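You operate a simulated robot arm through the tools that you are given. There is no shell and no other tool. Be economical: measure what you need, move in short steps, check, and stop when the job is done.

Carry out the task below with a simulated robot arm. There is one attempt and no reset: what you move stays moved.

Task
Tidy up at the worktop over the base door. At the end: the beige brush from the worktop over the base door is on the worktop over the bins; the pasta nest from the worktop over the base door stands where the herb pot (marked "BASIL") stood; the herb pot from the worktop over the base door is in the green bowl; the beige pale roll is on the worktop over the bins; whatever was shut is shut again. Leave all else as you found it, and nothing knocked over.
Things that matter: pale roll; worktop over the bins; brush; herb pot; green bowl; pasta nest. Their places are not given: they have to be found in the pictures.

It is judged by the outcome, as a careful person would: the job done as asked, and still so three seconds after it is handed in. It fails if anything else is knocked over, pushed out of place, dropped, spilled or broken.

Robot
A 6-joint arm with a two-finger parallel gripper, fixed in place. Base frame: the origin is at the foot of the arm, x ahead of it, y to its left, z up. Units: cm, degrees, N and s.
With the tool pointing down near the work surface it reaches from about 24 to 64 cm from the base axis. Its first joint turns from -66.0 to 66.0 degrees. Payload 2.7 kg.
Tool frame: the origin (TCP) lies between the finger pads and is the grasp point; the fingertips stand 2.3 cm ahead of it; z points along the fingers, y is the line along which they close. Largest opening 9.4 cm; finger width 3.8, thickness 1; the body of the gripper, 5.4 by 9.6 cm, starts 3.9 cm behind the TCP.
Orientation is told as [roll, pitch, yaw] about the base's x, y, z axes, in that order, counted from this pose: with the fingers straight down and closing along the base's y, the tool's x points along the base's -x, its y along +y and its z along -z.

Tools
- The arm moves only by the tool apply_moves. Its argument "steps" is a list that holds one entry, the list of rows, each a list of 6 numbers: the shift along the tool's x, y, z in cm, then the turn, a rotation vector about the tool's x, y, z in degrees. In form: [[[tx, ty, tz, rx, ry, rz], ...]]. A call has 1 to 10 rows; each row is the pose to reach, as a shift and turn from the pose commanded when the call began, along the tool's axes at that moment. "fingers" is the closure, from 0 (fully open) to 1 (shut), set as the call begins (left out, the last holds). A row lasts 0.2 s, in which the tool goes at most 5 cm and 8.6 degrees; a call with a longer step from one row to the next is refused whole, and so is a gripper value outside its range. Where a pose cannot be reached the arm comes as near as it can. A force on the tool above 40 N (or 10 N above the force at the start of the call, whichever is more), or a blocked arm, ends the call early, and 0.2 s more pass. The fingers move at their own pace (about 4.5 cm/s each) and stop on an object; they squeeze with about 37 N. The grip force told is the motor's: it shows also when the fingers shut on nothing. Time passes only in rows, and 0.2 s behind the last, so rows that repeat a pose let the fingers close. The reply holds the time, the measured pose of the TCP, the force on the tool along the base axes, the opening and the grip force, in the units named above and with some noise.
- Cameras (640 x 400 px; columns grow to the right, rows downward): "scene" is fixed at [8.91, -46.1, 139.84]; the picture's right is [0.56, -0.83, 0.00], its down [-0.59, -0.40, -0.70] and it looks along [0.58, 0.39, -0.71] (base axes); focal length 214 px, centre (320, 200). "wrist" rides on the gripper at [8.6, 1.6, -7.5] in the tool frame; the picture's right is [-0.18, 0.98, 0.00], its down [-0.58, -0.11, -0.81] and it looks along [-0.79, -0.15, 0.59] (tool axes); focal length 243 px, centre (320, 200).
- camera(camera): a new picture of that camera. The clock stands still meanwhile.
- point_at(camera, pixels): there is no depth. For up to 12 entries [column, row, z] of the newest picture of that camera ("zoom" is the newest enlarged one), the place [x, y] in the base frame at which the ray of that pixel passes the height z, good to about 0.2 cm, but the place of the scene camera against the robot may be out by one fixed shift of up to 1.8 cm in any direction. The clock stands still meanwhile.
- enlarge(camera, box): a new picture of the part [left, top, right, bottom] of that camera's present view, enlarged. The clock stands still meanwhile.
- sign_off(): hands the job in; it is judged then, once.

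Work in short steps. Measure before you move; look again where a grasp or a placing could have gone wrong, and mend it. You have 80 turns and 34 pictures in all, those below and enlarged ones among them. Open the gripper and draw the arm clear of the work before you hand the job in, unless the task says otherwise.

The tools are called as a command line: name --argument value ..., lists and objects as JSON in quotes. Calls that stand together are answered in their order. apply_moves: Moves the arm, as the interface text tells. Its arguments: {"type":"object","properties":{"steps":{"type":"array","items":{"type":"array","items":{"type":"array","items":{"type":"number"}}}},"fingers":{"type":"number"}},"required":["steps"]} The other tools are called the same way: camera (camera) takes a picture; point_at (camera, pixels) gives the place at which the rays of pixels pass given heights; enlarge (camera, box) takes an enlarged picture of a part of a camera's view; sign_off () hands the job in.

At the start:

```text
time: 0.0
eef_pos: [41.11, -10.02, 122.92]
orientation: [0.0, 0.0, -0.1]
force: [0.1, -0.3, -0.6]
width: 9.41
grip_force: 0.1
```

scene: 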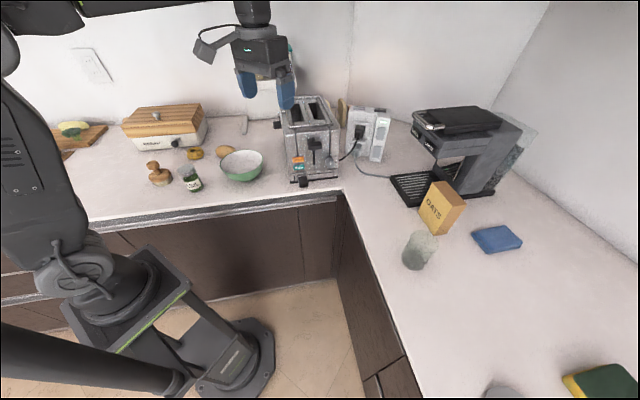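
wrist: 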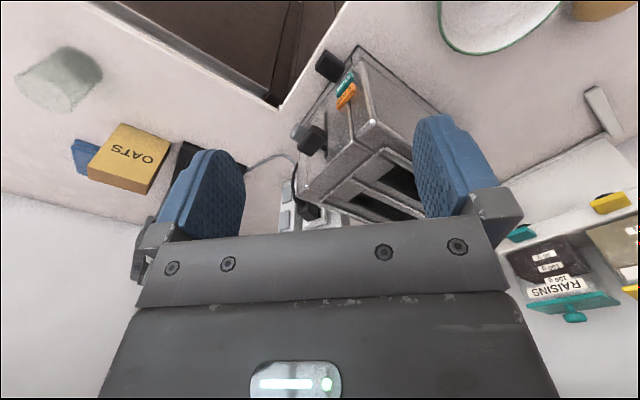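

I start with enlarged views of the left worktop and the rest of the scene to identify the objects.

enlarge --camera "scene" --box '[40, 90, 300, 250]'

enlarge --camera "scene" --box '[320, 80, 640, 400]'

```text
2.46 times, centred on (170, 170) of scene
```

zoom: 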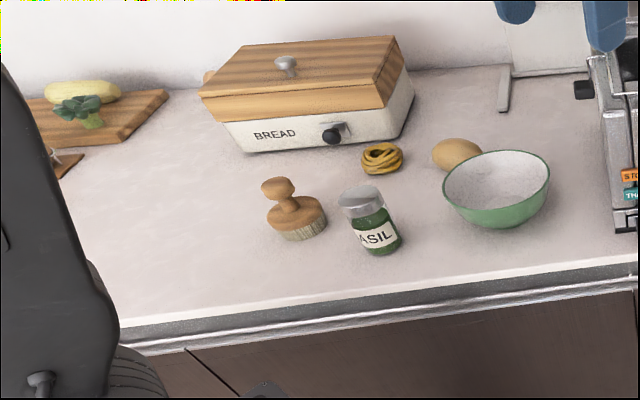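

```text
1.25 times, centred on (480, 240) of scene
```

zoom: 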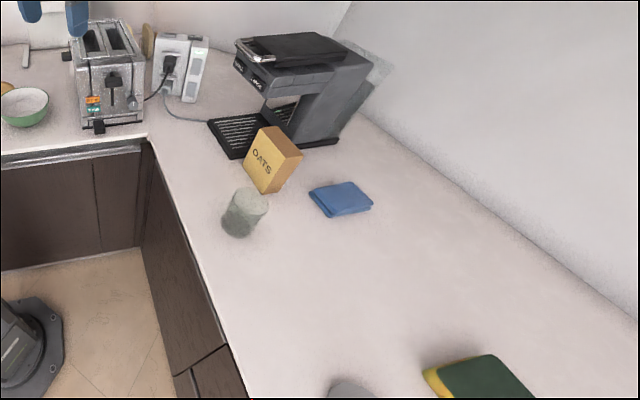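

I measure the places of the objects on the worktop (z=90) from the scene picture.

camera --camera "scene"

point_at --camera "scene" --pixels '[[160, 184, 90], [193, 190, 90], [195, 157, 91], [227, 152, 92], [242, 178, 90], [130, 150, 90], [203, 140, 90], [340, 190, 90], [90, 225, 90], [415, 265, 90], [500, 240, 90], [405, 355, 90]]'

```text
29 pictures are left
```

scene: 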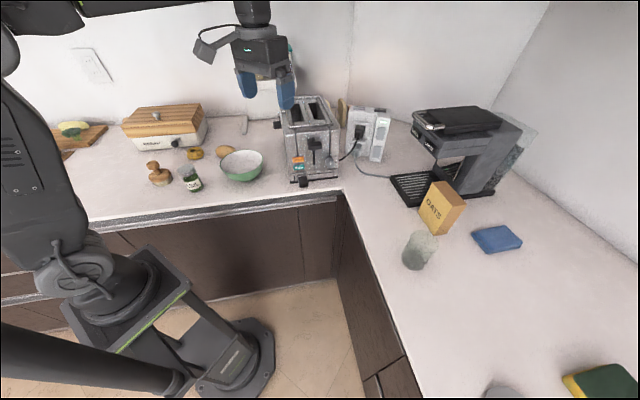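

```text
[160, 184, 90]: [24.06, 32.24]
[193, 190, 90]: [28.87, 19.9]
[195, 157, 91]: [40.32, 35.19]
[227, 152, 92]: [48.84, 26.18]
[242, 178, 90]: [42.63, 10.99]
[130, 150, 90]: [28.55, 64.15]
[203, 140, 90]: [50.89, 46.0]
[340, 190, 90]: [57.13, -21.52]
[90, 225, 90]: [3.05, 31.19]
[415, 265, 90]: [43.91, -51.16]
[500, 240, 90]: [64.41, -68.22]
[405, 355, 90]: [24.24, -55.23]
```

The left counter runs diagonally; I move the wrist camera round to look at the left worktop and whatever is behind it.

apply_moves --steps '[[[2, 3, 0, 0, 0, -8], [4, 6, 0, 0, 0, -16], [6, 9, 0, 0, 0, -24], [8, 12, 0, 0, 0, -32], [10, 15, 0, 0, 0, -40], [11, 18, 0, 0, 0, -48], [12, 20, 0, 0, 0, -55], [12, 22, 0, 0, 0, -60]]]' --fingers 0

camera --camera "wrist"

```text
time: 1.8
eef_pos: [29.16, 12.22, 122.84]
orientation: [-0.1, 0.0, 60.0]
force: [-0.4, -0.5, -0.1]
width: 9.41
grip_force: 0.1
```

```text
28 pictures are left
```

wrist: 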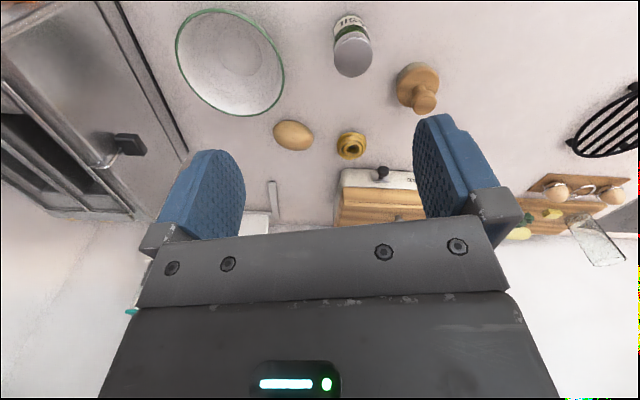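

A potato-like thing lies by the bowl, and something with round items lies at the far right (580,195). I enlarge both.

enlarge --camera "wrist" --box '[500, 90, 640, 290]'

enlarge --camera "wrist" --box '[200, 100, 440, 240]'

```text
2.00 times, centred on (570, 190) of wrist
```

zoom: 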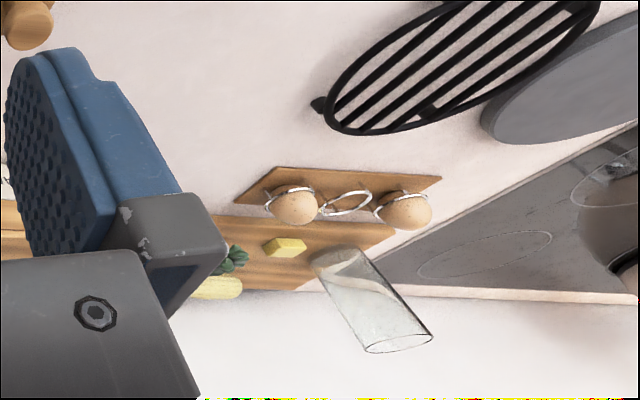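

```text
2.67 times, centred on (320, 170) of wrist
```

zoom: 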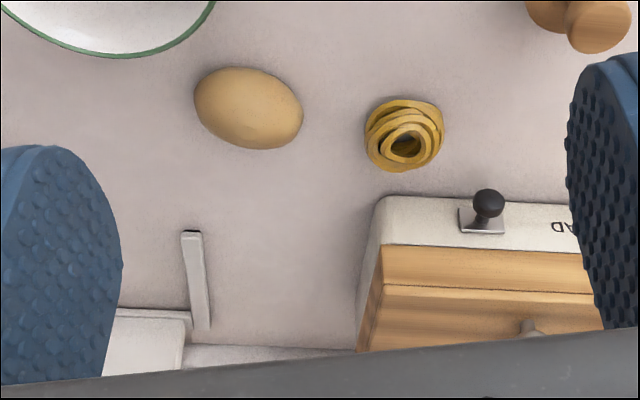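

Now I look at the right counter with the wrist camera, to find the bins: back to the right, yaw about -45.

apply_moves --steps '[[[0, 0, 0, 0, 0, 8.5], [0, -2, 0, 0, 0, 17], [0, -4, 0, 0, 0, 25.5], [0, -6, 0, 0, 0, 34], [0, -8, 0, 0, 0, 42.5], [0, -10, 0, 0, 0, 51], [0, -12, 0, 0, 0, 59], [0, -14, 0, 0, 0, 67], [0, -16, 0, 0, 0, 75], [0, -18, 0, 0, 0, 83]]]'

apply_moves --steps '[[[0, -3, 0, 0, 0, 8], [0, -6, 0, 0, 0, 16], [0, -9, 0, 0, 0, 24], [0, -12, 0, 0, 0, 32], [0, -14, 0, 0, 0, 40]]]'

camera --camera "wrist"

```text
time: 4.0
eef_pos: [44.7, 3.08, 122.78]
orientation: [0.0, -0.2, -23.1]
force: [-0.4, 0.7, -0.1]
width: 9.39
grip_force: 0.1
```

```text
time: 5.2
eef_pos: [39.23, -10.02, 122.84]
orientation: [0.1, 0.0, -63.1]
force: [-0.7, -0.1, 0.5]
width: 9.4
grip_force: 0.1
```

```text
25 pictures are left
```

wrist: 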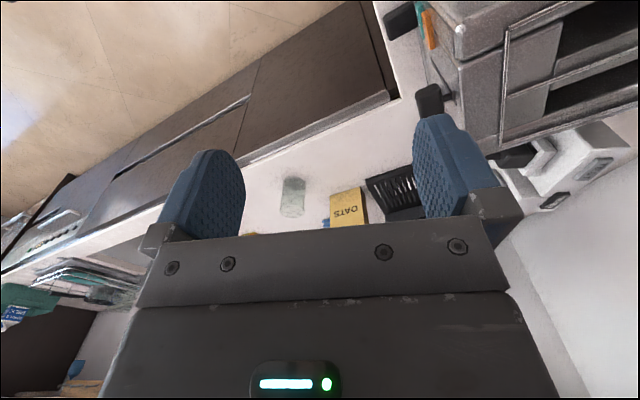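

I enlarge the left half showing the right counter's front.

enlarge --camera "wrist" --box '[0, 60, 400, 310]'

```text
1.60 times, centred on (200, 185) of wrist
```

zoom: 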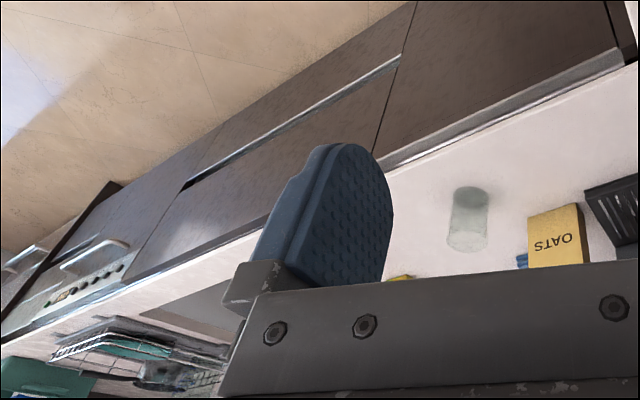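

I check the cabinet fronts from the scene camera, with the arm now turned away.

enlarge --camera "scene" --box '[0, 120, 440, 395]'

point_at --camera "scene" --pixels '[[112, 228, 88], [298, 203, 88], [335, 195, 88], [405, 355, 88], [362, 380, 60], [130, 240, 80]]'

```text
1.45 times, centred on (220, 258) of scene
```

zoom: 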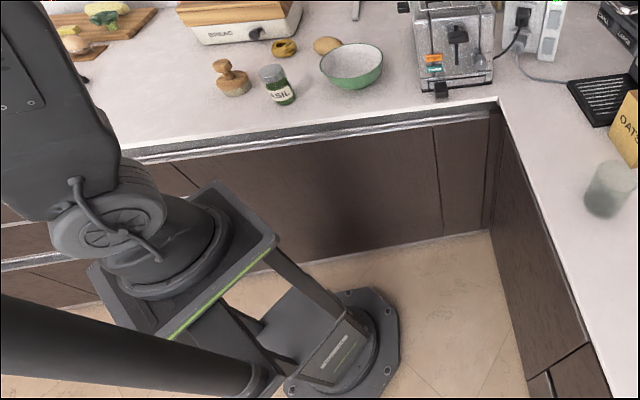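

```text
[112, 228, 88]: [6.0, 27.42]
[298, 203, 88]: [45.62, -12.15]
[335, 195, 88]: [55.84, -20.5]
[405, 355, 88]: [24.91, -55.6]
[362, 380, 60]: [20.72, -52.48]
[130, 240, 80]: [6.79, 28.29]
```

I tilt the wrist camera downward to see the right front panel and its neighbour fully.

apply_moves --steps '[[[3, 0, 0, 0, 8, 0], [6, 0, 0, 0, 16, 0], [9, 0, 0, 0, 24, 0], [9, 0, 0, 0, 30, 0]]]'

camera --camera "wrist"

```text
time: 6.2
eef_pos: [35.16, -1.83, 122.88]
orientation: [0.2, 30.0, -63.0]
force: [0.2, 0.2, 0.0]
width: 9.4
grip_force: 0.0
```

```text
22 pictures are left
```

wrist: 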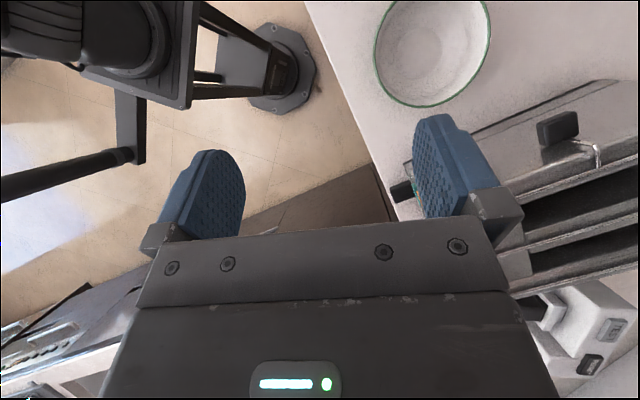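

Not useful. I level the tool and swing to the left to look at the left end's fronts.

apply_moves --steps '[[[0, 0, 0, 0, -8, 0], [0, 0, 0, 0, -16, 0], [0, 0, 0, 0, -24, 0], [0, 0, 0, 0, -30, 0]]]'

apply_moves --steps '[[[0, 0, 0, 0, 0, -8.5], [0, 0, 0, 0, 0, -17], [0, 0, 0, 0, 0, -25.5], [0, 0, 0, 0, 0, -34], [0, 0, 0, 0, 0, -42.5], [0, 0, 0, 0, 0, -51], [0, 0, 0, 0, 0, -59.5], [0, 0, 0, 0, 0, -68], [0, 0, 0, 0, 0, -76], [0, 0, 0, 0, 0, -84]]]'

apply_moves --steps '[[[0.5, 3, 0, 0, 0, -8.5], [1, 6, 0, 0, 0, -17], [1.5, 9, 0, 0, 0, -25.5], [2, 12, 0, 0, 0, -34], [2.5, 14, 0, 0, 0, -42.5], [3, 16, 0, 0, 0, -51], [3, 18, 0, 0, 0, -59.5], [3, 18, 0, 0, 0, -68], [3, 18, 0, 0, 0, -76], [3, 18, 0, 0, 0, -84]]]'

camera --camera "wrist"

```text
time: 7.2
eef_pos: [35.26, -1.93, 122.94]
orientation: [-0.1, -0.2, -63.0]
force: [0.4, -0.5, -0.7]
width: 9.43
grip_force: 0.1
```

```text
time: 9.4
eef_pos: [35.22, -1.93, 122.92]
orientation: [-0.1, -0.1, 21.2]
force: [-0.2, -0.4, 0.7]
width: 9.4
grip_force: 0.1
```

```text
time: 11.6
eef_pos: [25.98, 13.87, 122.97]
orientation: [-0.1, 0.1, 105.2]
force: [0.5, 0.5, -0.5]
width: 9.42
grip_force: 0.1
```

```text
21 pictures are left
```

wrist: 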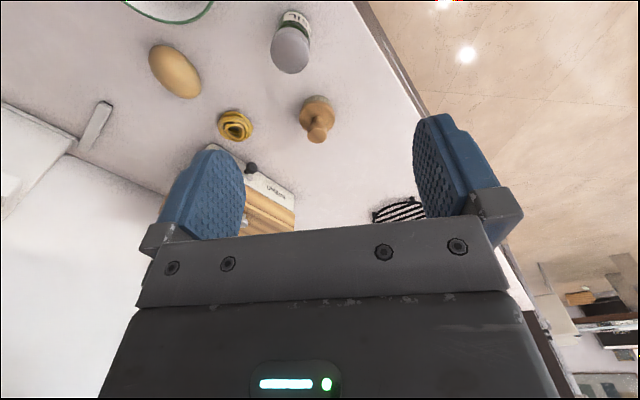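

The bread bin ("BREAD") may hold the roll. I move closer to see its lid and knob.

apply_moves --steps '[[[-2, -1.5, 0, 0, 0, 8], [-4, -3, 0, 0, 0, 16], [-6, -5, 0, 0, 0, 24], [-8, -7, 0, 0, 0, 32], [-10, -8, 0, 0, 0, 40], [-12, -9.5, 0, 0, 0, 48], [-13.6, -11, 0, 0, 0, 55]]]'

camera --camera "wrist"

enlarge --camera "scene" --box '[100, 85, 260, 185]'

```text
time: 13.2
eef_pos: [32.99, 30.01, 122.72]
orientation: [-0.2, 0.0, 49.9]
force: [-0.3, 0.1, 0.2]
width: 9.42
grip_force: 0.1
```

```text
20 pictures are left
```

wrist: 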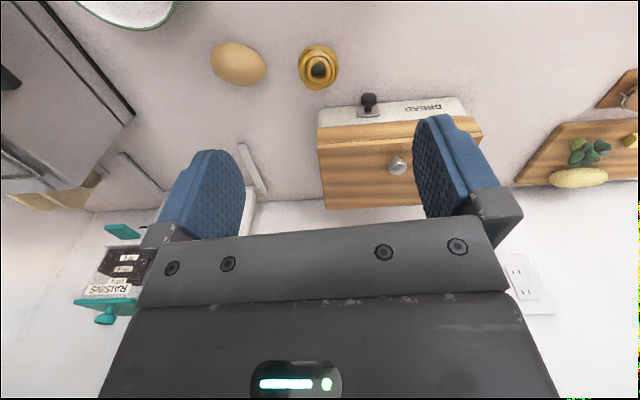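

```text
4.00 times, centred on (180, 135) of scene
```

zoom: 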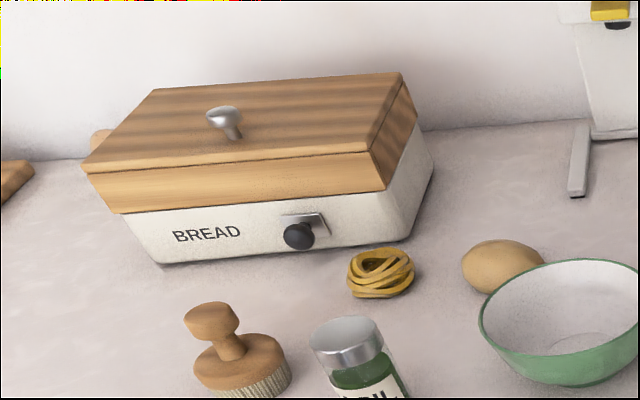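

Something beige peeks out behind the bread bin's left end (scene 124,120). I measure the bin with the wrist camera and move to see that spot.

point_at --camera "wrist" --pixels '[[368, 98, 94], [398, 165, 105], [318, 130, 102], [325, 208, 102], [238, 63, 92], [319, 68, 91.5], [482, 130, 102], [465, 97, 95]]'

apply_moves --steps '[[[0.5, 4, 0, 0, 0, 0], [0.5, 8, 0, 0, 0, 0], [0.5, 12, 0, 0, 0, 5], [0, 14, 0, 0, 0, 12]]]'

camera --camera "wrist"

```text
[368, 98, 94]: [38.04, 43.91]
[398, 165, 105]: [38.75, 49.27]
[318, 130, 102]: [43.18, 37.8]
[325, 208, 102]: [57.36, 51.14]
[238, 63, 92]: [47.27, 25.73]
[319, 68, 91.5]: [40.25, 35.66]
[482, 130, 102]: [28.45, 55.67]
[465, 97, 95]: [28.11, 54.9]
```

```text
time: 14.2
eef_pos: [24.08, 38.0, 122.8]
orientation: [0.0, 0.0, 37.8]
force: [0.1, 0.1, 0.9]
width: 9.41
grip_force: 0.0
out of reach, approached as far as the arm can: row 3, 4
```

```text
18 pictures are left
```

wrist: 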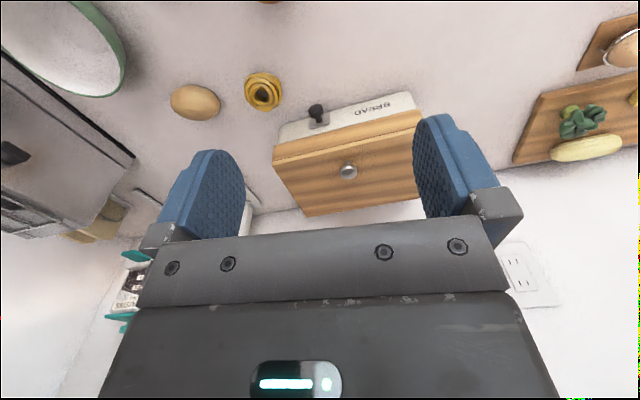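

The finger hides the bin's left end; I rotate the wrist so that spot appears between the fingers.

apply_moves --steps '[[[1, 0, 0, 0, 0, -8.5], [2, 0, 0, 0, 0, -17], [3, 0, 0, 0, 0, -25.5], [4, 0, 0, 0, 0, -34]]]'

camera --camera "wrist"

point_at --camera "scene" --pixels '[[124, 119, 92], [155, 115, 106], [175, 144, 94], [124, 119, 96], [195, 157, 91.5], [227, 150, 92], [202, 144, 90], [141, 151, 90]]'

```text
time: 15.2
eef_pos: [22.6, 34.7, 122.8]
orientation: [0.0, 0.0, 72.1]
force: [-0.1, -0.9, 0.5]
width: 9.39
grip_force: 0.0
out of reach, approached as far as the arm can: row 1, 2, 3, 4
```

```text
17 pictures are left
```

wrist: 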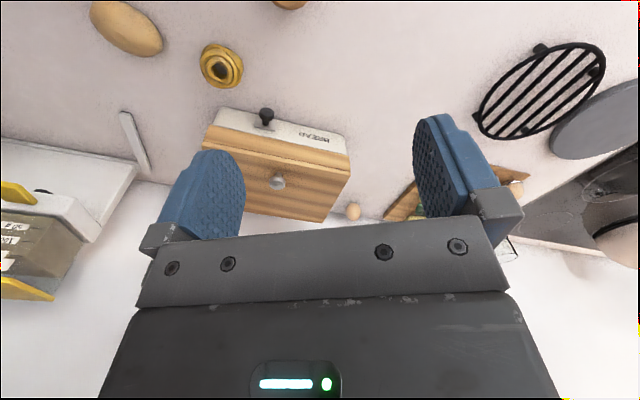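

```text
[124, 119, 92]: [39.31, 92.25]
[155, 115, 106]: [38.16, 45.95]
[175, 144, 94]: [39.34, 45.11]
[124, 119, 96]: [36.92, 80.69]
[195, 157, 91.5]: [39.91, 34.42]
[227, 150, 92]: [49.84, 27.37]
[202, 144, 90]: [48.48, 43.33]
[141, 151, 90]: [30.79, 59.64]
```

A small beige object shows at (352,212) behind the bin's end. I enlarge it and locate it.

point_at --camera "wrist" --pixels '[[352, 212, 91], [352, 212, 98], [278, 183, 105], [278, 183, 106], [266, 112, 95], [322, 220, 102], [350, 155, 102], [347, 137, 96]]'

enlarge --camera "wrist" --box '[200, 90, 420, 230]'

```text
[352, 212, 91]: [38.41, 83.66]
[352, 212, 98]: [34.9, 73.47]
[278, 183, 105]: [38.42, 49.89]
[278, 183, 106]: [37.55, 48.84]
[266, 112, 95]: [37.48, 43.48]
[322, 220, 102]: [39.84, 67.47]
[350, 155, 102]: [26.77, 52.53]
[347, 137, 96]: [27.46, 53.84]
```

```text
2.86 times, centred on (310, 160) of wrist
```

zoom: 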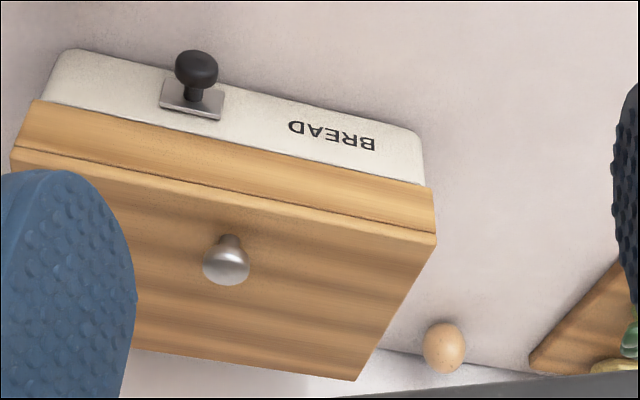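

It is an egg, so the roll is likely in the bread bin. First the plain jobs: I move back to view jar, bowl, nest and brush together from the wrist.

apply_moves --steps '[[[4, -2, 0, 0, 0, 0], [8, -4, 0, 0, 0, 0], [12, -6, 0, 0, 0, 4], [16, -8, 0, 0, 0, 8], [20, -10, 0, 0, 0, 12], [23, -12, 0, 0, 0, 16], [26, -13.5, 0, 0, 0, 20]]]'

camera --camera "wrist"

```text
time: 16.8
eef_pos: [27.27, 5.88, 122.9]
orientation: [-0.1, -0.1, 52.0]
force: [-0.2, -0.4, -0.5]
width: 9.4
grip_force: 0.1
```

```text
15 pictures are left
```

wrist: 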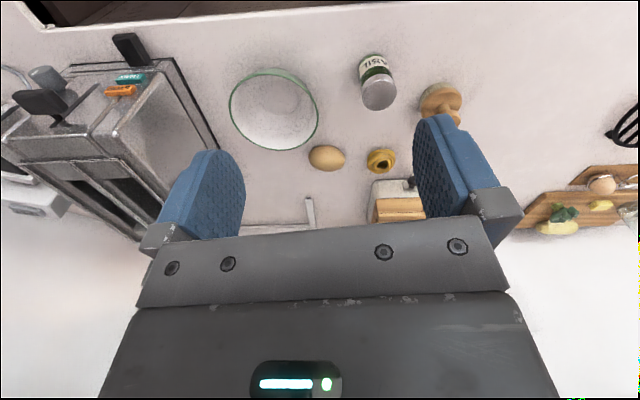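

I measure jar, bowl, nest, brush and the roll-like item from this picture.

point_at --camera "wrist" --pixels '[[373, 62, 90], [379, 94, 97], [379, 94, 98], [379, 94, 99], [274, 110, 96], [230, 108, 96], [319, 108, 96], [274, 148, 96], [270, 71, 96], [381, 161, 91.5], [438, 100, 91.5], [447, 114, 96]]'

enlarge --camera "wrist" --box '[220, 40, 480, 200]'

```text
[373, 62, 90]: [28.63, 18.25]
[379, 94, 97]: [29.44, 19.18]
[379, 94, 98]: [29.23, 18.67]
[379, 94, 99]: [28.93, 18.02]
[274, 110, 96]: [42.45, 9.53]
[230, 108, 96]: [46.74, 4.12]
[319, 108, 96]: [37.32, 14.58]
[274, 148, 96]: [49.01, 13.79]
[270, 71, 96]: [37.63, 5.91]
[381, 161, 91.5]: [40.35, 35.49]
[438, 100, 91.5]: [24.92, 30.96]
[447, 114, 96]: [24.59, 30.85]
```

```text
2.46 times, centred on (350, 120) of wrist
```

zoom: 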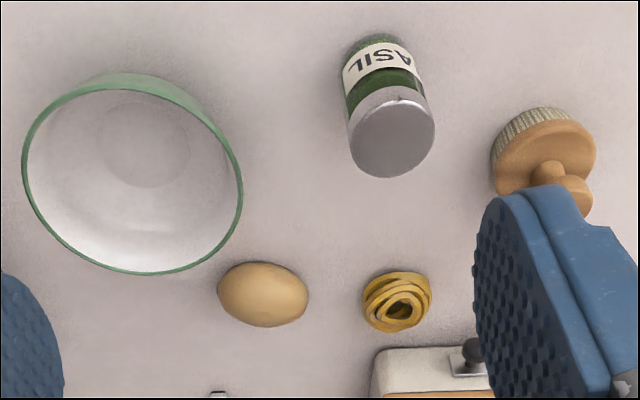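

The jar stands at about (29.3,18.9), about 7.5 high, and the bowl centre is at (42.6,9.6). I move above the jar with the fingers open and check.

apply_moves --steps '[[[-4, 2.2, 0, 0, 0, 0], [-8, 4.4, 0, 0, 0, 0], [-11.5, 6.4, 2, 0, 0, 0], [-11.5, 6.4, 6.5, 0, 0, 0], [-11.5, 6.4, 11, 0, 0, 0], [-11.5, 6.4, 15.5, 0, 0, 0], [-11.5, 6.4, 18.5, 0, 0, 0]]]' --fingers 0

camera --camera "wrist"

```text
time: 18.4
eef_pos: [29.5, 18.99, 104.28]
orientation: [-0.1, -0.1, 51.9]
force: [0.6, 0.0, 0.7]
width: 9.41
grip_force: 0.1
```

```text
13 pictures are left
```

wrist: 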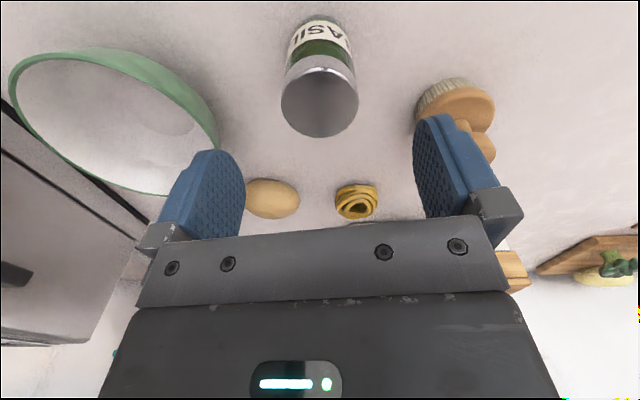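

I check the lid, bowl rim, nest and potato from this second viewpoint.

point_at --camera "wrist" --pixels '[[320, 98, 97], [320, 98, 98], [320, 98, 99], [10, 78, 96], [218, 145, 96], [357, 203, 91.5], [272, 200, 92], [452, 100, 92], [316, 20, 90], [10, 78, 97], [218, 145, 97]]'

```text
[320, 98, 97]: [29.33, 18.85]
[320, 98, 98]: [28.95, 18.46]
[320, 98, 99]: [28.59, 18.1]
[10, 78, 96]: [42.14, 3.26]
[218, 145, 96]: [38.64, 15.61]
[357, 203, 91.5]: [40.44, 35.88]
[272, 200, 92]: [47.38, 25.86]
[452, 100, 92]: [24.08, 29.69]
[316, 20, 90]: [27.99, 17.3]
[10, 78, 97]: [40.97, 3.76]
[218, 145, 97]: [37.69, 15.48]
```

Aligned within 0.2 cm. I descend to z≈95.7 and close on the jar.

apply_moves --steps '[[[0.2, 0, 4.5, 0, 0, 0], [0.25, 0, 8.6, 0, 0, 0]]]'

apply_moves --steps '[[[0, 0, 0, 0, 0, 0], [0, 0, 0, 0, 0, 0], [0, 0, 0, 0, 0, 0], [0, 0, 0, 0, 0, 0], [0, 0, 0, 0, 0, 0]]]' --fingers 1

```text
time: 19.0
eef_pos: [29.44, 18.58, 96.01]
orientation: [0.0, -0.1, 52.0]
force: [-0.9, 0.3, 0.4]
width: 9.42
grip_force: 0.0
```

```text
time: 20.2
eef_pos: [29.27, 18.65, 95.98]
orientation: [-0.2, -0.1, 52.0]
force: [-0.6, -1.6, -0.5]
width: 4.66
grip_force: 37.3
```

Jar gripped (width 4.66). I lift it to z≈107 and carry it over the bowl centre (42.6,9.8).

apply_moves --steps '[[[0, 0, -4, 0, 0, 0], [0, 0, -8, 0, 0, 0], [0, -1, -11, 0, 0, 0], [-0.3, -5, -11.5, 0, 0, 0], [-0.6, -9, -11.5, 0, 0, 0], [-1, -13, -11.5, 0, 0, 0], [-1.26, -15.9, -11.5, 0, 0, 0], [-1.26, -15.9, -11.5, 0, 0, 0]]]'

enlarge --camera "scene" --box '[140, 90, 340, 215]'

```text
time: 22.0
eef_pos: [42.75, 9.54, 107.29]
orientation: [-0.1, 0.0, 52.1]
force: [0.0, 0.1, -0.9]
width: 4.68
grip_force: 36.6
```

```text
3.20 times, centred on (240, 152) of scene
```

zoom: 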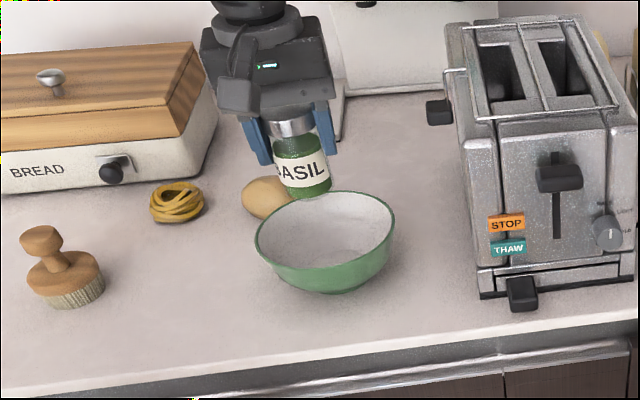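

I compare jar bottom and bowl rim in the same scene picture to check alignment.

point_at --camera "zoom" --pixels '[[307, 192, 101.3], [326, 241, 96], [257, 241, 96], [396, 238, 96], [326, 191, 96], [321, 279, 90.5]]'

```text
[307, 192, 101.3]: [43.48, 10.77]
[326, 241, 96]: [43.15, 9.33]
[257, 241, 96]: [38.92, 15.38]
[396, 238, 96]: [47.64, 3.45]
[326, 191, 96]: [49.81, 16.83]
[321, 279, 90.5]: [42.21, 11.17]
```

Alignment is within about 1 cm; I lower the jar into the bowl gently.

apply_moves --steps '[[[-0.1, -0.2, 4, 0, 0, 0], [-0.1, -0.2, 8, 0, 0, 0], [-0.1, -0.2, 9.6, 0, 0, 0], [-0.1, -0.2, 10, 0, 0, 0]]]'

enlarge --camera "scene" --box '[190, 110, 290, 190]'

```text
time: 23.0
eef_pos: [42.94, 9.65, 97.4]
orientation: [-0.1, 0.0, 51.9]
force: [0.3, 0.0, -1.5]
width: 4.68
grip_force: 37.1
```

```text
5.00 times, centred on (240, 150) of scene
```

zoom: 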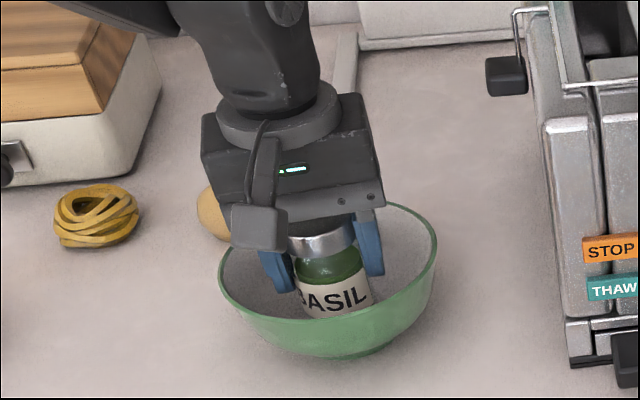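

The jar is centred in the bowl; I lower in small steps until contact.

apply_moves --steps '[[[0, 0, 0.2, 0, 0, 0], [0, 0, 0.4, 0, 0, 0], [0, 0, 0.5, 0, 0, 0]]]'

```text
time: 23.8
eef_pos: [42.87, 9.72, 96.89]
orientation: [-0.1, -0.1, 52.0]
force: [0.3, 0.0, -0.7]
width: 4.66
grip_force: 36.4
```

apply_moves --steps '[[[0, 0, 0.15, 0, 0, 0], [0, 0, 0.3, 0, 0, 0], [0, 0, 0.4, 0, 0, 0]]]'

```text
time: 24.6
eef_pos: [43.04, 9.67, 96.65]
orientation: [-0.3, -0.3, 52.1]
force: [-3.8, -1.5, 26.7]
width: 4.68
grip_force: 36.9
```

Contact at z≈96.65 (bowl floor). I ease up a hair and open slightly, then rise.

apply_moves --steps '[[[0, 0, -0.15, 0, 0, 0], [0, 0, -0.15, 0, 0, 0]]]'

apply_moves --steps '[[[0, 0, 0, 0, 0, 0], [0, 0, 0, 0, 0, 0], [0, 0, 0, 0, 0, 0]]]' --fingers 0.35

apply_moves --steps '[[[0, 0, -1.5, 0, 0, 0], [0, 0, -4, 0, 0, 0], [0, 0, -8, 0, 0, 0], [0, 0, -12, 0, 0, 0], [0, 0, -14, 0, 0, 0]]]'

camera --camera "wrist"

```text
time: 25.2
eef_pos: [42.91, 9.78, 96.6]
orientation: [-0.2, -0.3, 51.9]
force: [7.0, 3.0, 17.7]
width: 4.64
grip_force: 37.4
```

```text
time: 26.0
eef_pos: [42.88, 9.74, 96.46]
orientation: [0.0, 0.0, 52.0]
force: [0.0, 0.0, 0.0]
width: 6.08
grip_force: 0.1
```

```text
time: 27.2
eef_pos: [42.79, 9.72, 110.63]
orientation: [0.0, 0.0, 52.0]
force: [0.5, -0.5, 0.8]
width: 6.14
grip_force: 0.0
```

```text
10 pictures are left
```

wrist: 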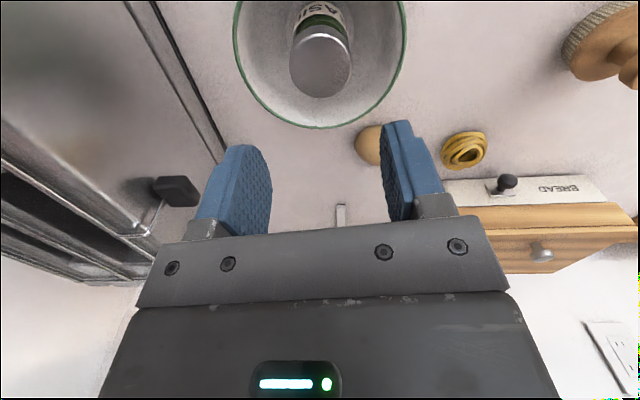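

The jar stands upright in the bowl. Next the pasta nest at (40.4,35.7): I travel above it with yaw 45 so the fingers close parallel to the bin's front.

apply_moves --steps '[[[-3, 2.8, 0, 0, 0, 1], [-6, 5.6, 0, 0, 0, 2], [-9, 8.4, 0, 0, 0, 3], [-12, 11.2, 0, 0, 0, 4], [-15, 14, 0, 0, 0, 5], [-17.5, 16.5, 0, 0, 0, 6], [-19, 17.9, 0, 0, 0, 7], [-19, 17.9, 4, 0, 0, 7], [-19, 17.9, 8, 0, 0, 7]]]' --fingers 0.08

camera --camera "wrist"

```text
time: 29.2
eef_pos: [40.39, 35.76, 102.38]
orientation: [-0.1, -0.1, 45.0]
force: [-0.2, 0.2, -0.5]
width: 8.66
grip_force: 0.1
```

```text
9 pictures are left
```

wrist: 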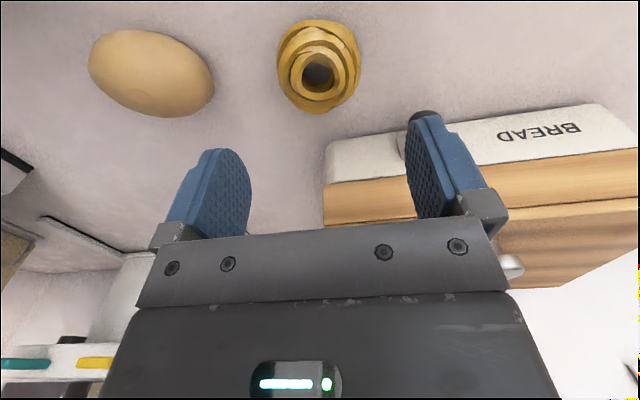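

I check nest centre, its side extents and the bin's face and knob.

point_at --camera "wrist" --pixels '[[319, 66, 91.5], [277, 70, 91.5], [361, 60, 91.5], [412, 116, 95], [438, 114, 95], [332, 180, 92], [324, 224, 99], [150, 75, 92], [510, 268, 105], [545, 128, 94]]'

```text
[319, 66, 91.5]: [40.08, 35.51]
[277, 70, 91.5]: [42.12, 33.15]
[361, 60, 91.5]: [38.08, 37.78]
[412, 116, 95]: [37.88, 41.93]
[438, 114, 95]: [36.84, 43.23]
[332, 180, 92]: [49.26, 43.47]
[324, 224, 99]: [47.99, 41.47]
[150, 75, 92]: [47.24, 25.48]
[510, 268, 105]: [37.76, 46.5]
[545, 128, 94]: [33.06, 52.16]
```

Nest centre is (40.1,35.5); the bin's knob is close to the left finger, so I sit 1 cm nearer to me, then descend to z≈93 and close.

apply_moves --steps '[[[1.1, 0, 2, 0, 0, 0], [1.1, 0, 6, 0, 0, 0], [1.1, 0, 8.5, 0, 0, 0], [1.1, 0, 9.4, 0, 0, 0]]]'

apply_moves --steps '[[[0, 0, 0, 0, 0, 0], [0, 0, 0, 0, 0, 0], [0, 0, 0, 0, 0, 0], [0, 0, 0, 0, 0, 0]]]' --fingers 1

```text
time: 30.2
eef_pos: [39.77, 34.88, 93.18]
orientation: [-0.2, -0.1, 44.9]
force: [0.0, 0.2, 0.9]
width: 8.65
grip_force: 0.1
```

```text
time: 31.2
eef_pos: [39.78, 34.86, 93.24]
orientation: [-0.1, 0.0, 45.0]
force: [-0.8, -0.1, 0.1]
width: 5.35
grip_force: 37.2
```

Nest gripped at 5.35. I lift and carry it to the jar's former place.

apply_moves --steps '[[[0, 0, -3, 0, 0, 0], [1, 0, -7, 0, 0, 0], [5, -1, -9, 0, 0, 0], [9.5, -2, -9, 0, 0, 0], [14, -3, -9, 0, 0, 0], [18, -4, -8, 0, 0, 0], [19.54, -4, -5, 0, 0, 0], [19.54, -4, -2, 0, 0, 0], [19.54, -4, -0.4, 0, 0, 0]]]'

apply_moves --steps '[[[0, 0, 0.15, 0, 0, 0], [0, 0, 0.3, 0, 0, 0], [0, 0, 0.4, 0, 0, 0]]]'

```text
time: 33.2
eef_pos: [28.97, 18.08, 93.5]
orientation: [-0.1, 0.0, 45.1]
force: [0.7, 0.3, -0.4]
width: 5.39
grip_force: 36.8
```

```text
time: 34.0
eef_pos: [28.86, 18.1, 93.11]
orientation: [-0.1, -0.1, 45.1]
force: [0.3, -1.4, 4.4]
width: 5.39
grip_force: 37.0
```

Light contact; I release, rise and go above the brush (about (24.5,30.7)).

apply_moves --steps '[[[0, 0, 0, 0, 0, 0], [0, 0, 0, 0, 0, 0], [0, 0, 0, 0, 0, 0], [0, 0, 0, 0, 0, 0]]]' --fingers 0.1

apply_moves --steps '[[[0, 0, -4, 0, 0, 0], [0, 0, -8, 0, 0, 0], [0, 0, -12, 0, 0, 0], [-2, 3, -14, 0, 0, 0], [-4, 7, -14, 0, 0, 0], [-5.5, 11.5, -14, 0, 0, 0]]]' --fingers 0

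camera --camera "wrist"

```text
time: 35.0
eef_pos: [28.92, 18.0, 93.11]
orientation: [-0.1, 0.0, 45.0]
force: [0.5, -0.5, -0.2]
width: 8.45
grip_force: 0.0
```

```text
time: 36.4
eef_pos: [24.49, 30.1, 107.15]
orientation: [-0.1, 0.0, 44.9]
force: [-1.2, 0.5, -0.2]
width: 9.41
grip_force: 0.1
```

```text
8 pictures are left
```

wrist: 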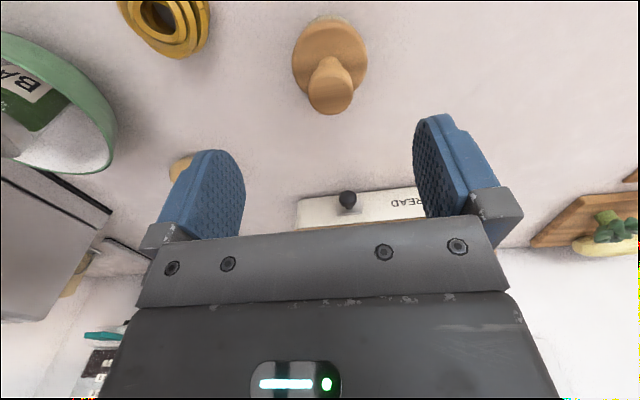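

point_at --camera "wrist" --pixels '[[330, 58, 92], [292, 58, 92], [368, 58, 92], [330, 92, 97], [330, 92, 96], [330, 92, 98], [308, 90, 97], [353, 90, 97], [166, 12, 91.5], [348, 198, 95], [296, 215, 93]]'

```text
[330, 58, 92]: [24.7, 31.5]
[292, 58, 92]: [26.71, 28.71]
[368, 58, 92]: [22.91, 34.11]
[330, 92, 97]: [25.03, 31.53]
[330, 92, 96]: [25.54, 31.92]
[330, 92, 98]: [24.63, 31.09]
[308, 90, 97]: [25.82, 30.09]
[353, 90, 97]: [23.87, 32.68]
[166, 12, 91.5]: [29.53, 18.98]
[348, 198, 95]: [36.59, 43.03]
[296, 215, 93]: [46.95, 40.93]
```

Brush centre is (24.7,31.35), its knob at z≈97. I descend on the knob and close.

apply_moves --steps '[[[-1.07, 0.7, 3, 0, 0, 0], [-1.07, 0.7, 7, 0, 0, 0], [-1.07, 0.7, 10.1, 0, 0, 0]]]' --fingers 0.3

apply_moves --steps '[[[0, 0, 0, 0, 0, 0], [0, 0, 0, 0, 0, 0], [0, 0, 0, 0, 0, 0], [0, 0, 0, 0, 0, 0], [0, 0, 0, 0, 0, 0]]]' --fingers 1

```text
time: 37.2
eef_pos: [24.76, 31.53, 97.09]
orientation: [-0.2, 0.0, 45.0]
force: [0.1, -0.9, 0.2]
width: 6.57
grip_force: 0.1
```

```text
time: 38.4
eef_pos: [24.7, 31.5, 97.13]
orientation: [0.0, 0.0, 45.0]
force: [0.1, -0.7, 0.0]
width: 3.33
grip_force: 36.5
```

Brush held by its knob (3.33). I lift it to z≈120 and begin the carry to the right, turning the tool on the way.

apply_moves --steps '[[[0, 0, -5, 0, 0, 0], [0, 0, -10, 0, 0, 0], [0, 0, -15, 0, 0, 0], [0, 0, -20, 0, 0, 0], [1, -2, -24, 0, 0, 0], [2.5, -6, -24.5, 0, 0, 8], [4, -10, -25, 0, 0, 16], [5.5, -14, -25, 0, 0, 24], [7, -17, -25, 0, 0, 32], [8.6, -19, -25, 0, 0, 40]]]'

apply_moves --steps '[[[0, -4, 0, 0, 0, 8], [-1, -8, 0, 0, 0, 16], [-2, -12, 0, 0, 0, 24], [-2.5, -16, 0, 0, 0, 32], [-3, -20, 0, 0, 0, 40], [-3, -24, 0, 0, 0, 48], [-3, -28, 0, 0, 0, 50]]]'

```text
time: 40.6
eef_pos: [31.97, 11.93, 122.11]
orientation: [0.0, 0.0, 4.9]
force: [0.4, -0.6, -1.3]
width: 3.29
grip_force: 37.4
```

```text
time: 42.2
eef_pos: [37.48, -15.61, 121.91]
orientation: [0.0, -0.1, -45.1]
force: [0.8, -0.5, -1.1]
width: 3.28
grip_force: 37.2
```

Continue to above the bins worktop target (44.7,-41.9), then check in the scene view.

apply_moves --steps '[[[-3.8, -2.2, 0, 0, 0, 0], [-7.6, -4.4, 0, 0, 0, 0], [-11.4, -6.6, 0, 0, 0, 0], [-15.2, -8.8, 0, 0, 0, 0], [-19, -11, 0, 0, 0, 0], [-22.5, -13, 0, 0, 0, 0], [-23.7, -13.5, 3, 0, 0, 0], [-23.7, -13.5, 7.5, 0, 0, 0], [-23.7, -13.5, 12, 0, 0, 0], [-23.7, -13.5, 16, 0, 0, 0]]]'

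enlarge --camera "scene" --box '[280, 110, 520, 390]'

```text
time: 44.4
eef_pos: [44.9, -42.23, 106.15]
orientation: [0.1, 0.0, -45.0]
force: [-0.2, 0.0, -0.1]
width: 3.27
grip_force: 36.8
out of reach, approached as far as the arm can: row 5, 6, 7, 8, 9, 10
```

```text
1.43 times, centred on (400, 250) of scene
```

zoom: 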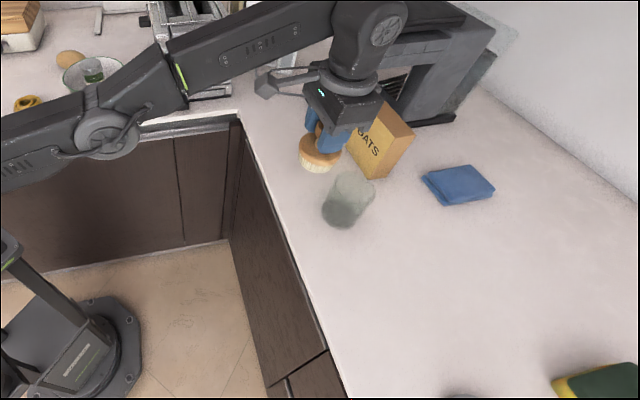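

The brush hangs over clear worktop in front of the oats box and before the glass. I lower it to just above the surface.

apply_moves --steps '[[[0, 0, 3, 0, 0, 0], [0, 0, 6, 0, 0, 0], [0, 0, 8, 0, 0, 0], [0, 0, 8.6, 0, 0, 0], [0, 0, 8.8, 0, 0, 0], [0, 0, 9, 0, 0, 0]]]'

```text
time: 45.8
eef_pos: [45.2, -42.23, 97.14]
orientation: [0.0, -0.2, -45.0]
force: [0.1, -0.2, -0.8]
width: 3.27
grip_force: 37.4
out of reach, approached as far as the arm can: row 1, 2, 3, 4
```

apply_moves --steps '[[[0, 0, 0.1, 0, 0, 0], [0, 0, 0.2, 0, 0, 0], [0, 0, 0.3, 0, 0, 0]]]'

```text
time: 46.6
eef_pos: [45.14, -42.15, 97.04]
orientation: [0.0, -0.2, -45.1]
force: [-0.2, 2.7, 7.8]
width: 3.28
grip_force: 37.2
```

Contact (7.8 N). I release the brush, rise straight up and take a scene look.

apply_moves --steps '[[[0, 0, -0.1, 0, 0, 0], [0, 0, -0.1, 0, 0, 0], [0, 0, -0.1, 0, 0, 0], [0, 0, -0.1, 0, 0, 0]]]' --fingers 0.3

apply_moves --steps '[[[0.2, 0, -4, 0, 0, 0], [0.4, 0, -8, 0, 0, 0], [1.5, 0, -12, 0, 0, 0], [4, 1, -16, 0, 0, 0], [7, 3, -20, 0, 0, 0], [10, 5.5, -23, 0, 0, 0], [14, 7.5, -24, 0, 0, 0], [18, 10, -25, 0, 0, 0], [22, 12, -25, 0, 0, 0]]]'

camera --camera "scene"

```text
time: 47.6
eef_pos: [45.07, -42.12, 96.98]
orientation: [0.0, -0.2, -45.0]
force: [1.1, -0.5, -0.7]
width: 6.59
grip_force: 0.1
```

```text
refused: row 5 steps farther than a row can; nothing moved
```

```text
6 pictures are left
```

scene: 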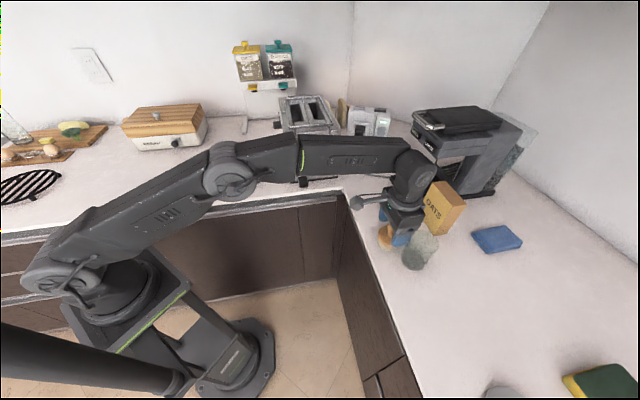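

The retreat was refused for a too-long row; the brush stands released. I redo the retreat in shorter rows.

apply_moves --steps '[[[0, 0, -4, 0, 0, 0], [0, 0, -8, 0, 0, 0], [0.5, 0, -12, 0, 0, 0], [3, 1, -16, 0, 0, 0], [5.5, 2, -20, 0, 0, 0], [8, 4, -23.5, 0, 0, 0], [12, 6, -24, 0, 0, 0], [16, 8, -24, 0, 0, 0], [20, 10, -24, 0, 0, 0], [24, 12, -24, 0, 0, 0]]]'

apply_moves --steps '[[[0, 0, 0, 0, 0, -8.5], [0, 2, 0, 0, 0, -17], [0, 4, 0, 0, 0, -25.5], [0, 7, 0, 0, 0, -34], [0, 10, 0, 0, 0, -42.5], [0, 13, 0, 0, 0, -51], [0, 16, 0, 0, 0, -59.5], [0, 19, 0, 0, 0, -68], [0, 21, 0, 0, 0, -76], [0, 23, 0, 0, 0, -84]]]'

```text
time: 49.8
eef_pos: [36.55, -16.44, 120.99]
orientation: [0.1, -0.1, -45.0]
force: [-0.6, 0.2, 1.3]
width: 6.58
grip_force: 0.0
out of reach, approached as far as the arm can: row 4
```

```text
time: 52.0
eef_pos: [52.76, -0.61, 120.93]
orientation: [-0.1, 0.0, 39.2]
force: [0.0, 1.1, 0.2]
width: 6.59
grip_force: 0.0
```

Now the bread bin: I go in front of it at z≈121, then tilt outward for a close look at the lid and its knob.

apply_moves --steps '[[[-1, 4.4, 0, 0, 0, -1], [-2, 8.8, 0, 0, 0, -2], [-3, 13.2, 0, 0, 0, -3], [-4, 17.6, 0, 0, 0, -4], [-5, 22, 0, 0, 0, -5], [-6, 26.4, 0, 0, 0, -6], [-7, 30.8, 0, 0, 0, -7], [-8, 35.2, 0, 0, 0, -8], [-9, 39.6, 0, 0, 0, -8], [-10, 43, 0, 0, 0, -8]]]'

apply_moves --steps '[[[0, 0, 2, 0, -8, 0], [0, 0, 4, 0, -16, 0], [0, 0, 6, 0, -24, 0], [0, 0, 8, 0, -30, 0]]]' --fingers 0.3

camera --camera "wrist"

```text
time: 54.2
eef_pos: [33.38, 39.23, 120.81]
orientation: [-0.2, 0.1, 47.0]
force: [-0.2, -0.2, 0.0]
width: 6.59
grip_force: 0.1
```

```text
time: 55.2
eef_pos: [33.58, 39.11, 112.82]
orientation: [-0.1, -30.2, 47.1]
force: [-0.5, -0.5, 0.1]
width: 6.58
grip_force: 0.0
```

```text
5 pictures are left
```

wrist: 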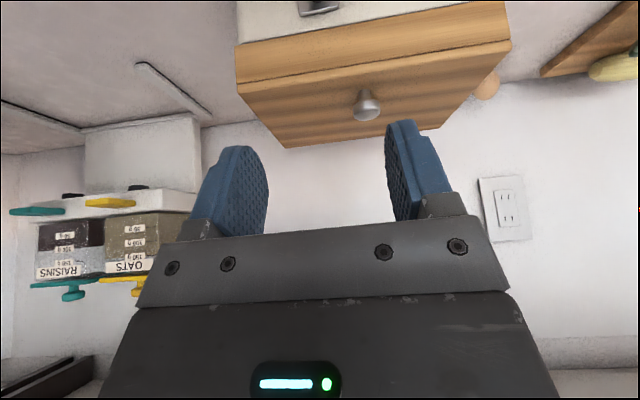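

Knob seen at (366,105). I get its ray at several heights plus lid corners.

point_at --camera "wrist" --pixels '[[366, 107, 103], [366, 107, 104], [366, 107, 105], [366, 107, 106], [236, 88, 102], [511, 42, 102], [290, 147, 102], [440, 127, 102], [236, 88, 103], [511, 42, 103], [236, 46, 99], [506, 3, 99]]'

```text
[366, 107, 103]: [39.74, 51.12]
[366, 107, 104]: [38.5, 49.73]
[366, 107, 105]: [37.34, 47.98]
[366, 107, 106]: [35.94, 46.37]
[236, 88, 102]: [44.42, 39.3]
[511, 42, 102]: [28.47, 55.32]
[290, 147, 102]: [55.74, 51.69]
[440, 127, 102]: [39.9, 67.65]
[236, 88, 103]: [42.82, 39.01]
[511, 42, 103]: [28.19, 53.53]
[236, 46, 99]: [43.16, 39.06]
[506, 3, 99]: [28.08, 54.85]
```

Knob is about (38.5,49.4,104.3). I approach along the tilted tool axis with the fingers half open.

apply_moves --steps '[[[-2.6, 1.7, 2, 0, 0, 0], [-5.2, 3.43, 4, 0, 0, 0], [-5.2, 3.43, 8, 0, 0, 0], [-5.2, 3.43, 10.5, 0, 0, 0], [-5.2, 3.43, 11.2, 0, 0, 0], [-5.2, 3.43, 11.6, 0, 0, 0]]]' --fingers 0.3

enlarge --camera "scene" --box '[110, 70, 230, 160]'

```text
time: 56.6
eef_pos: [37.95, 49.05, 105.3]
orientation: [-0.1, -30.1, 47.1]
force: [0.4, 0.3, 0.6]
width: 6.58
grip_force: 0.0
```

```text
4.44 times, centred on (170, 115) of scene
```

zoom: 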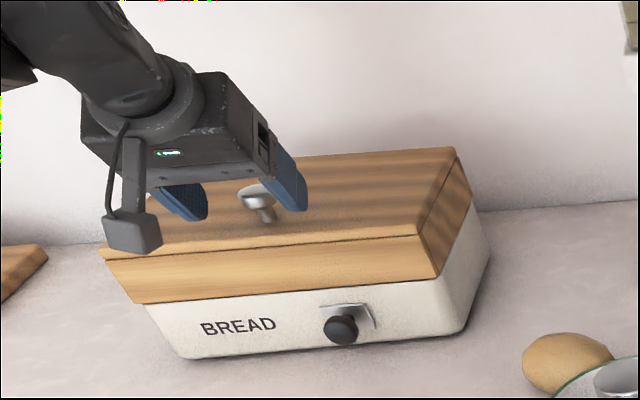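

The lid knob sits between the fingertips. I close on it.

apply_moves --steps '[[[0, 0, 0.3, 0, 0, 0], [0, 0, 0.3, 0, 0, 0], [0, 0, 0.3, 0, 0, 0], [0, 0, 0.3, 0, 0, 0], [0, 0, 0.3, 0, 0, 0]]]' --fingers 1

```text
time: 57.8
eef_pos: [38.05, 49.15, 105.18]
orientation: [-0.1, -30.0, 47.1]
force: [-1.2, 3.3, 0.2]
width: 2.3
grip_force: 37.2
```

Knob held (2.3). I test-lift by about 1 cm straight up.

apply_moves --steps '[[[-0.15, 0, -0.26, 0, 0, 0], [-0.3, 0, -0.52, 0, 0, 0], [-0.5, 0, -0.87, 0, 0, 0]]]'

```text
time: 58.6
eef_pos: [38.08, 49.22, 106.31]
orientation: [0.0, -30.0, 47.2]
force: [0.4, -0.9, 0.5]
width: 0.0
grip_force: 37.0
```

The fingers slipped off the knob's cap; the hold was too shallow. I open and go lower until I feel the lid, then grip again.

apply_moves --steps '[[[0, 0, 0, 0, 0, 0], [0, 0, 0, 0, 0, 0], [0, 0, 0, 0, 0, 0], [0, 0, 0, 0, 0, 0]]]' --fingers 0.4

apply_moves --steps '[[[0.5, 0, 0.87, 0, 0, 0], [0.6, 0, 1.04, 0, 0, 0], [0.7, 0, 1.21, 0, 0, 0], [0.8, 0, 1.4, 0, 0, 0], [0.9, 0, 1.56, 0, 0, 0], [1, 0, 1.73, 0, 0, 0]]]'

```text
time: 59.6
eef_pos: [38.13, 49.16, 106.26]
orientation: [0.0, -30.1, 47.1]
force: [-0.4, 0.0, 0.2]
width: 5.63
grip_force: 0.1
```

```text
time: 61.0
eef_pos: [38.12, 49.18, 104.3]
orientation: [-0.1, -30.2, 47.1]
force: [-0.6, -2.6, 7.4]
width: 5.6
grip_force: 0.2
```

Contact with the lid at z=104.3. I raise a hair and grip.

apply_moves --steps '[[[-0.08, 0, -0.13, 0, 0, 0], [-0.08, 0, -0.13, 0, 0, 0], [-0.08, 0, -0.13, 0, 0, 0], [-0.08, 0, -0.13, 0, 0, 0], [-0.08, 0, -0.13, 0, 0, 0]]]' --fingers 1

apply_moves --steps '[[[-0.15, 0, -0.26, 0, 0, 0], [-0.3, 0, -0.52, 0, 0, 0], [-0.5, 0, -0.87, 0, 0, 0]]]'

```text
time: 62.2
eef_pos: [38.09, 49.28, 104.37]
orientation: [-0.1, -30.1, 47.1]
force: [-2.7, 2.5, 5.5]
width: 2.69
grip_force: 37.1
```

```text
time: 63.0
eef_pos: [38.06, 49.16, 105.14]
orientation: [-0.1, -29.7, 46.9]
force: [-3.5, 3.3, 0.4]
width: 2.65
grip_force: 36.5
```

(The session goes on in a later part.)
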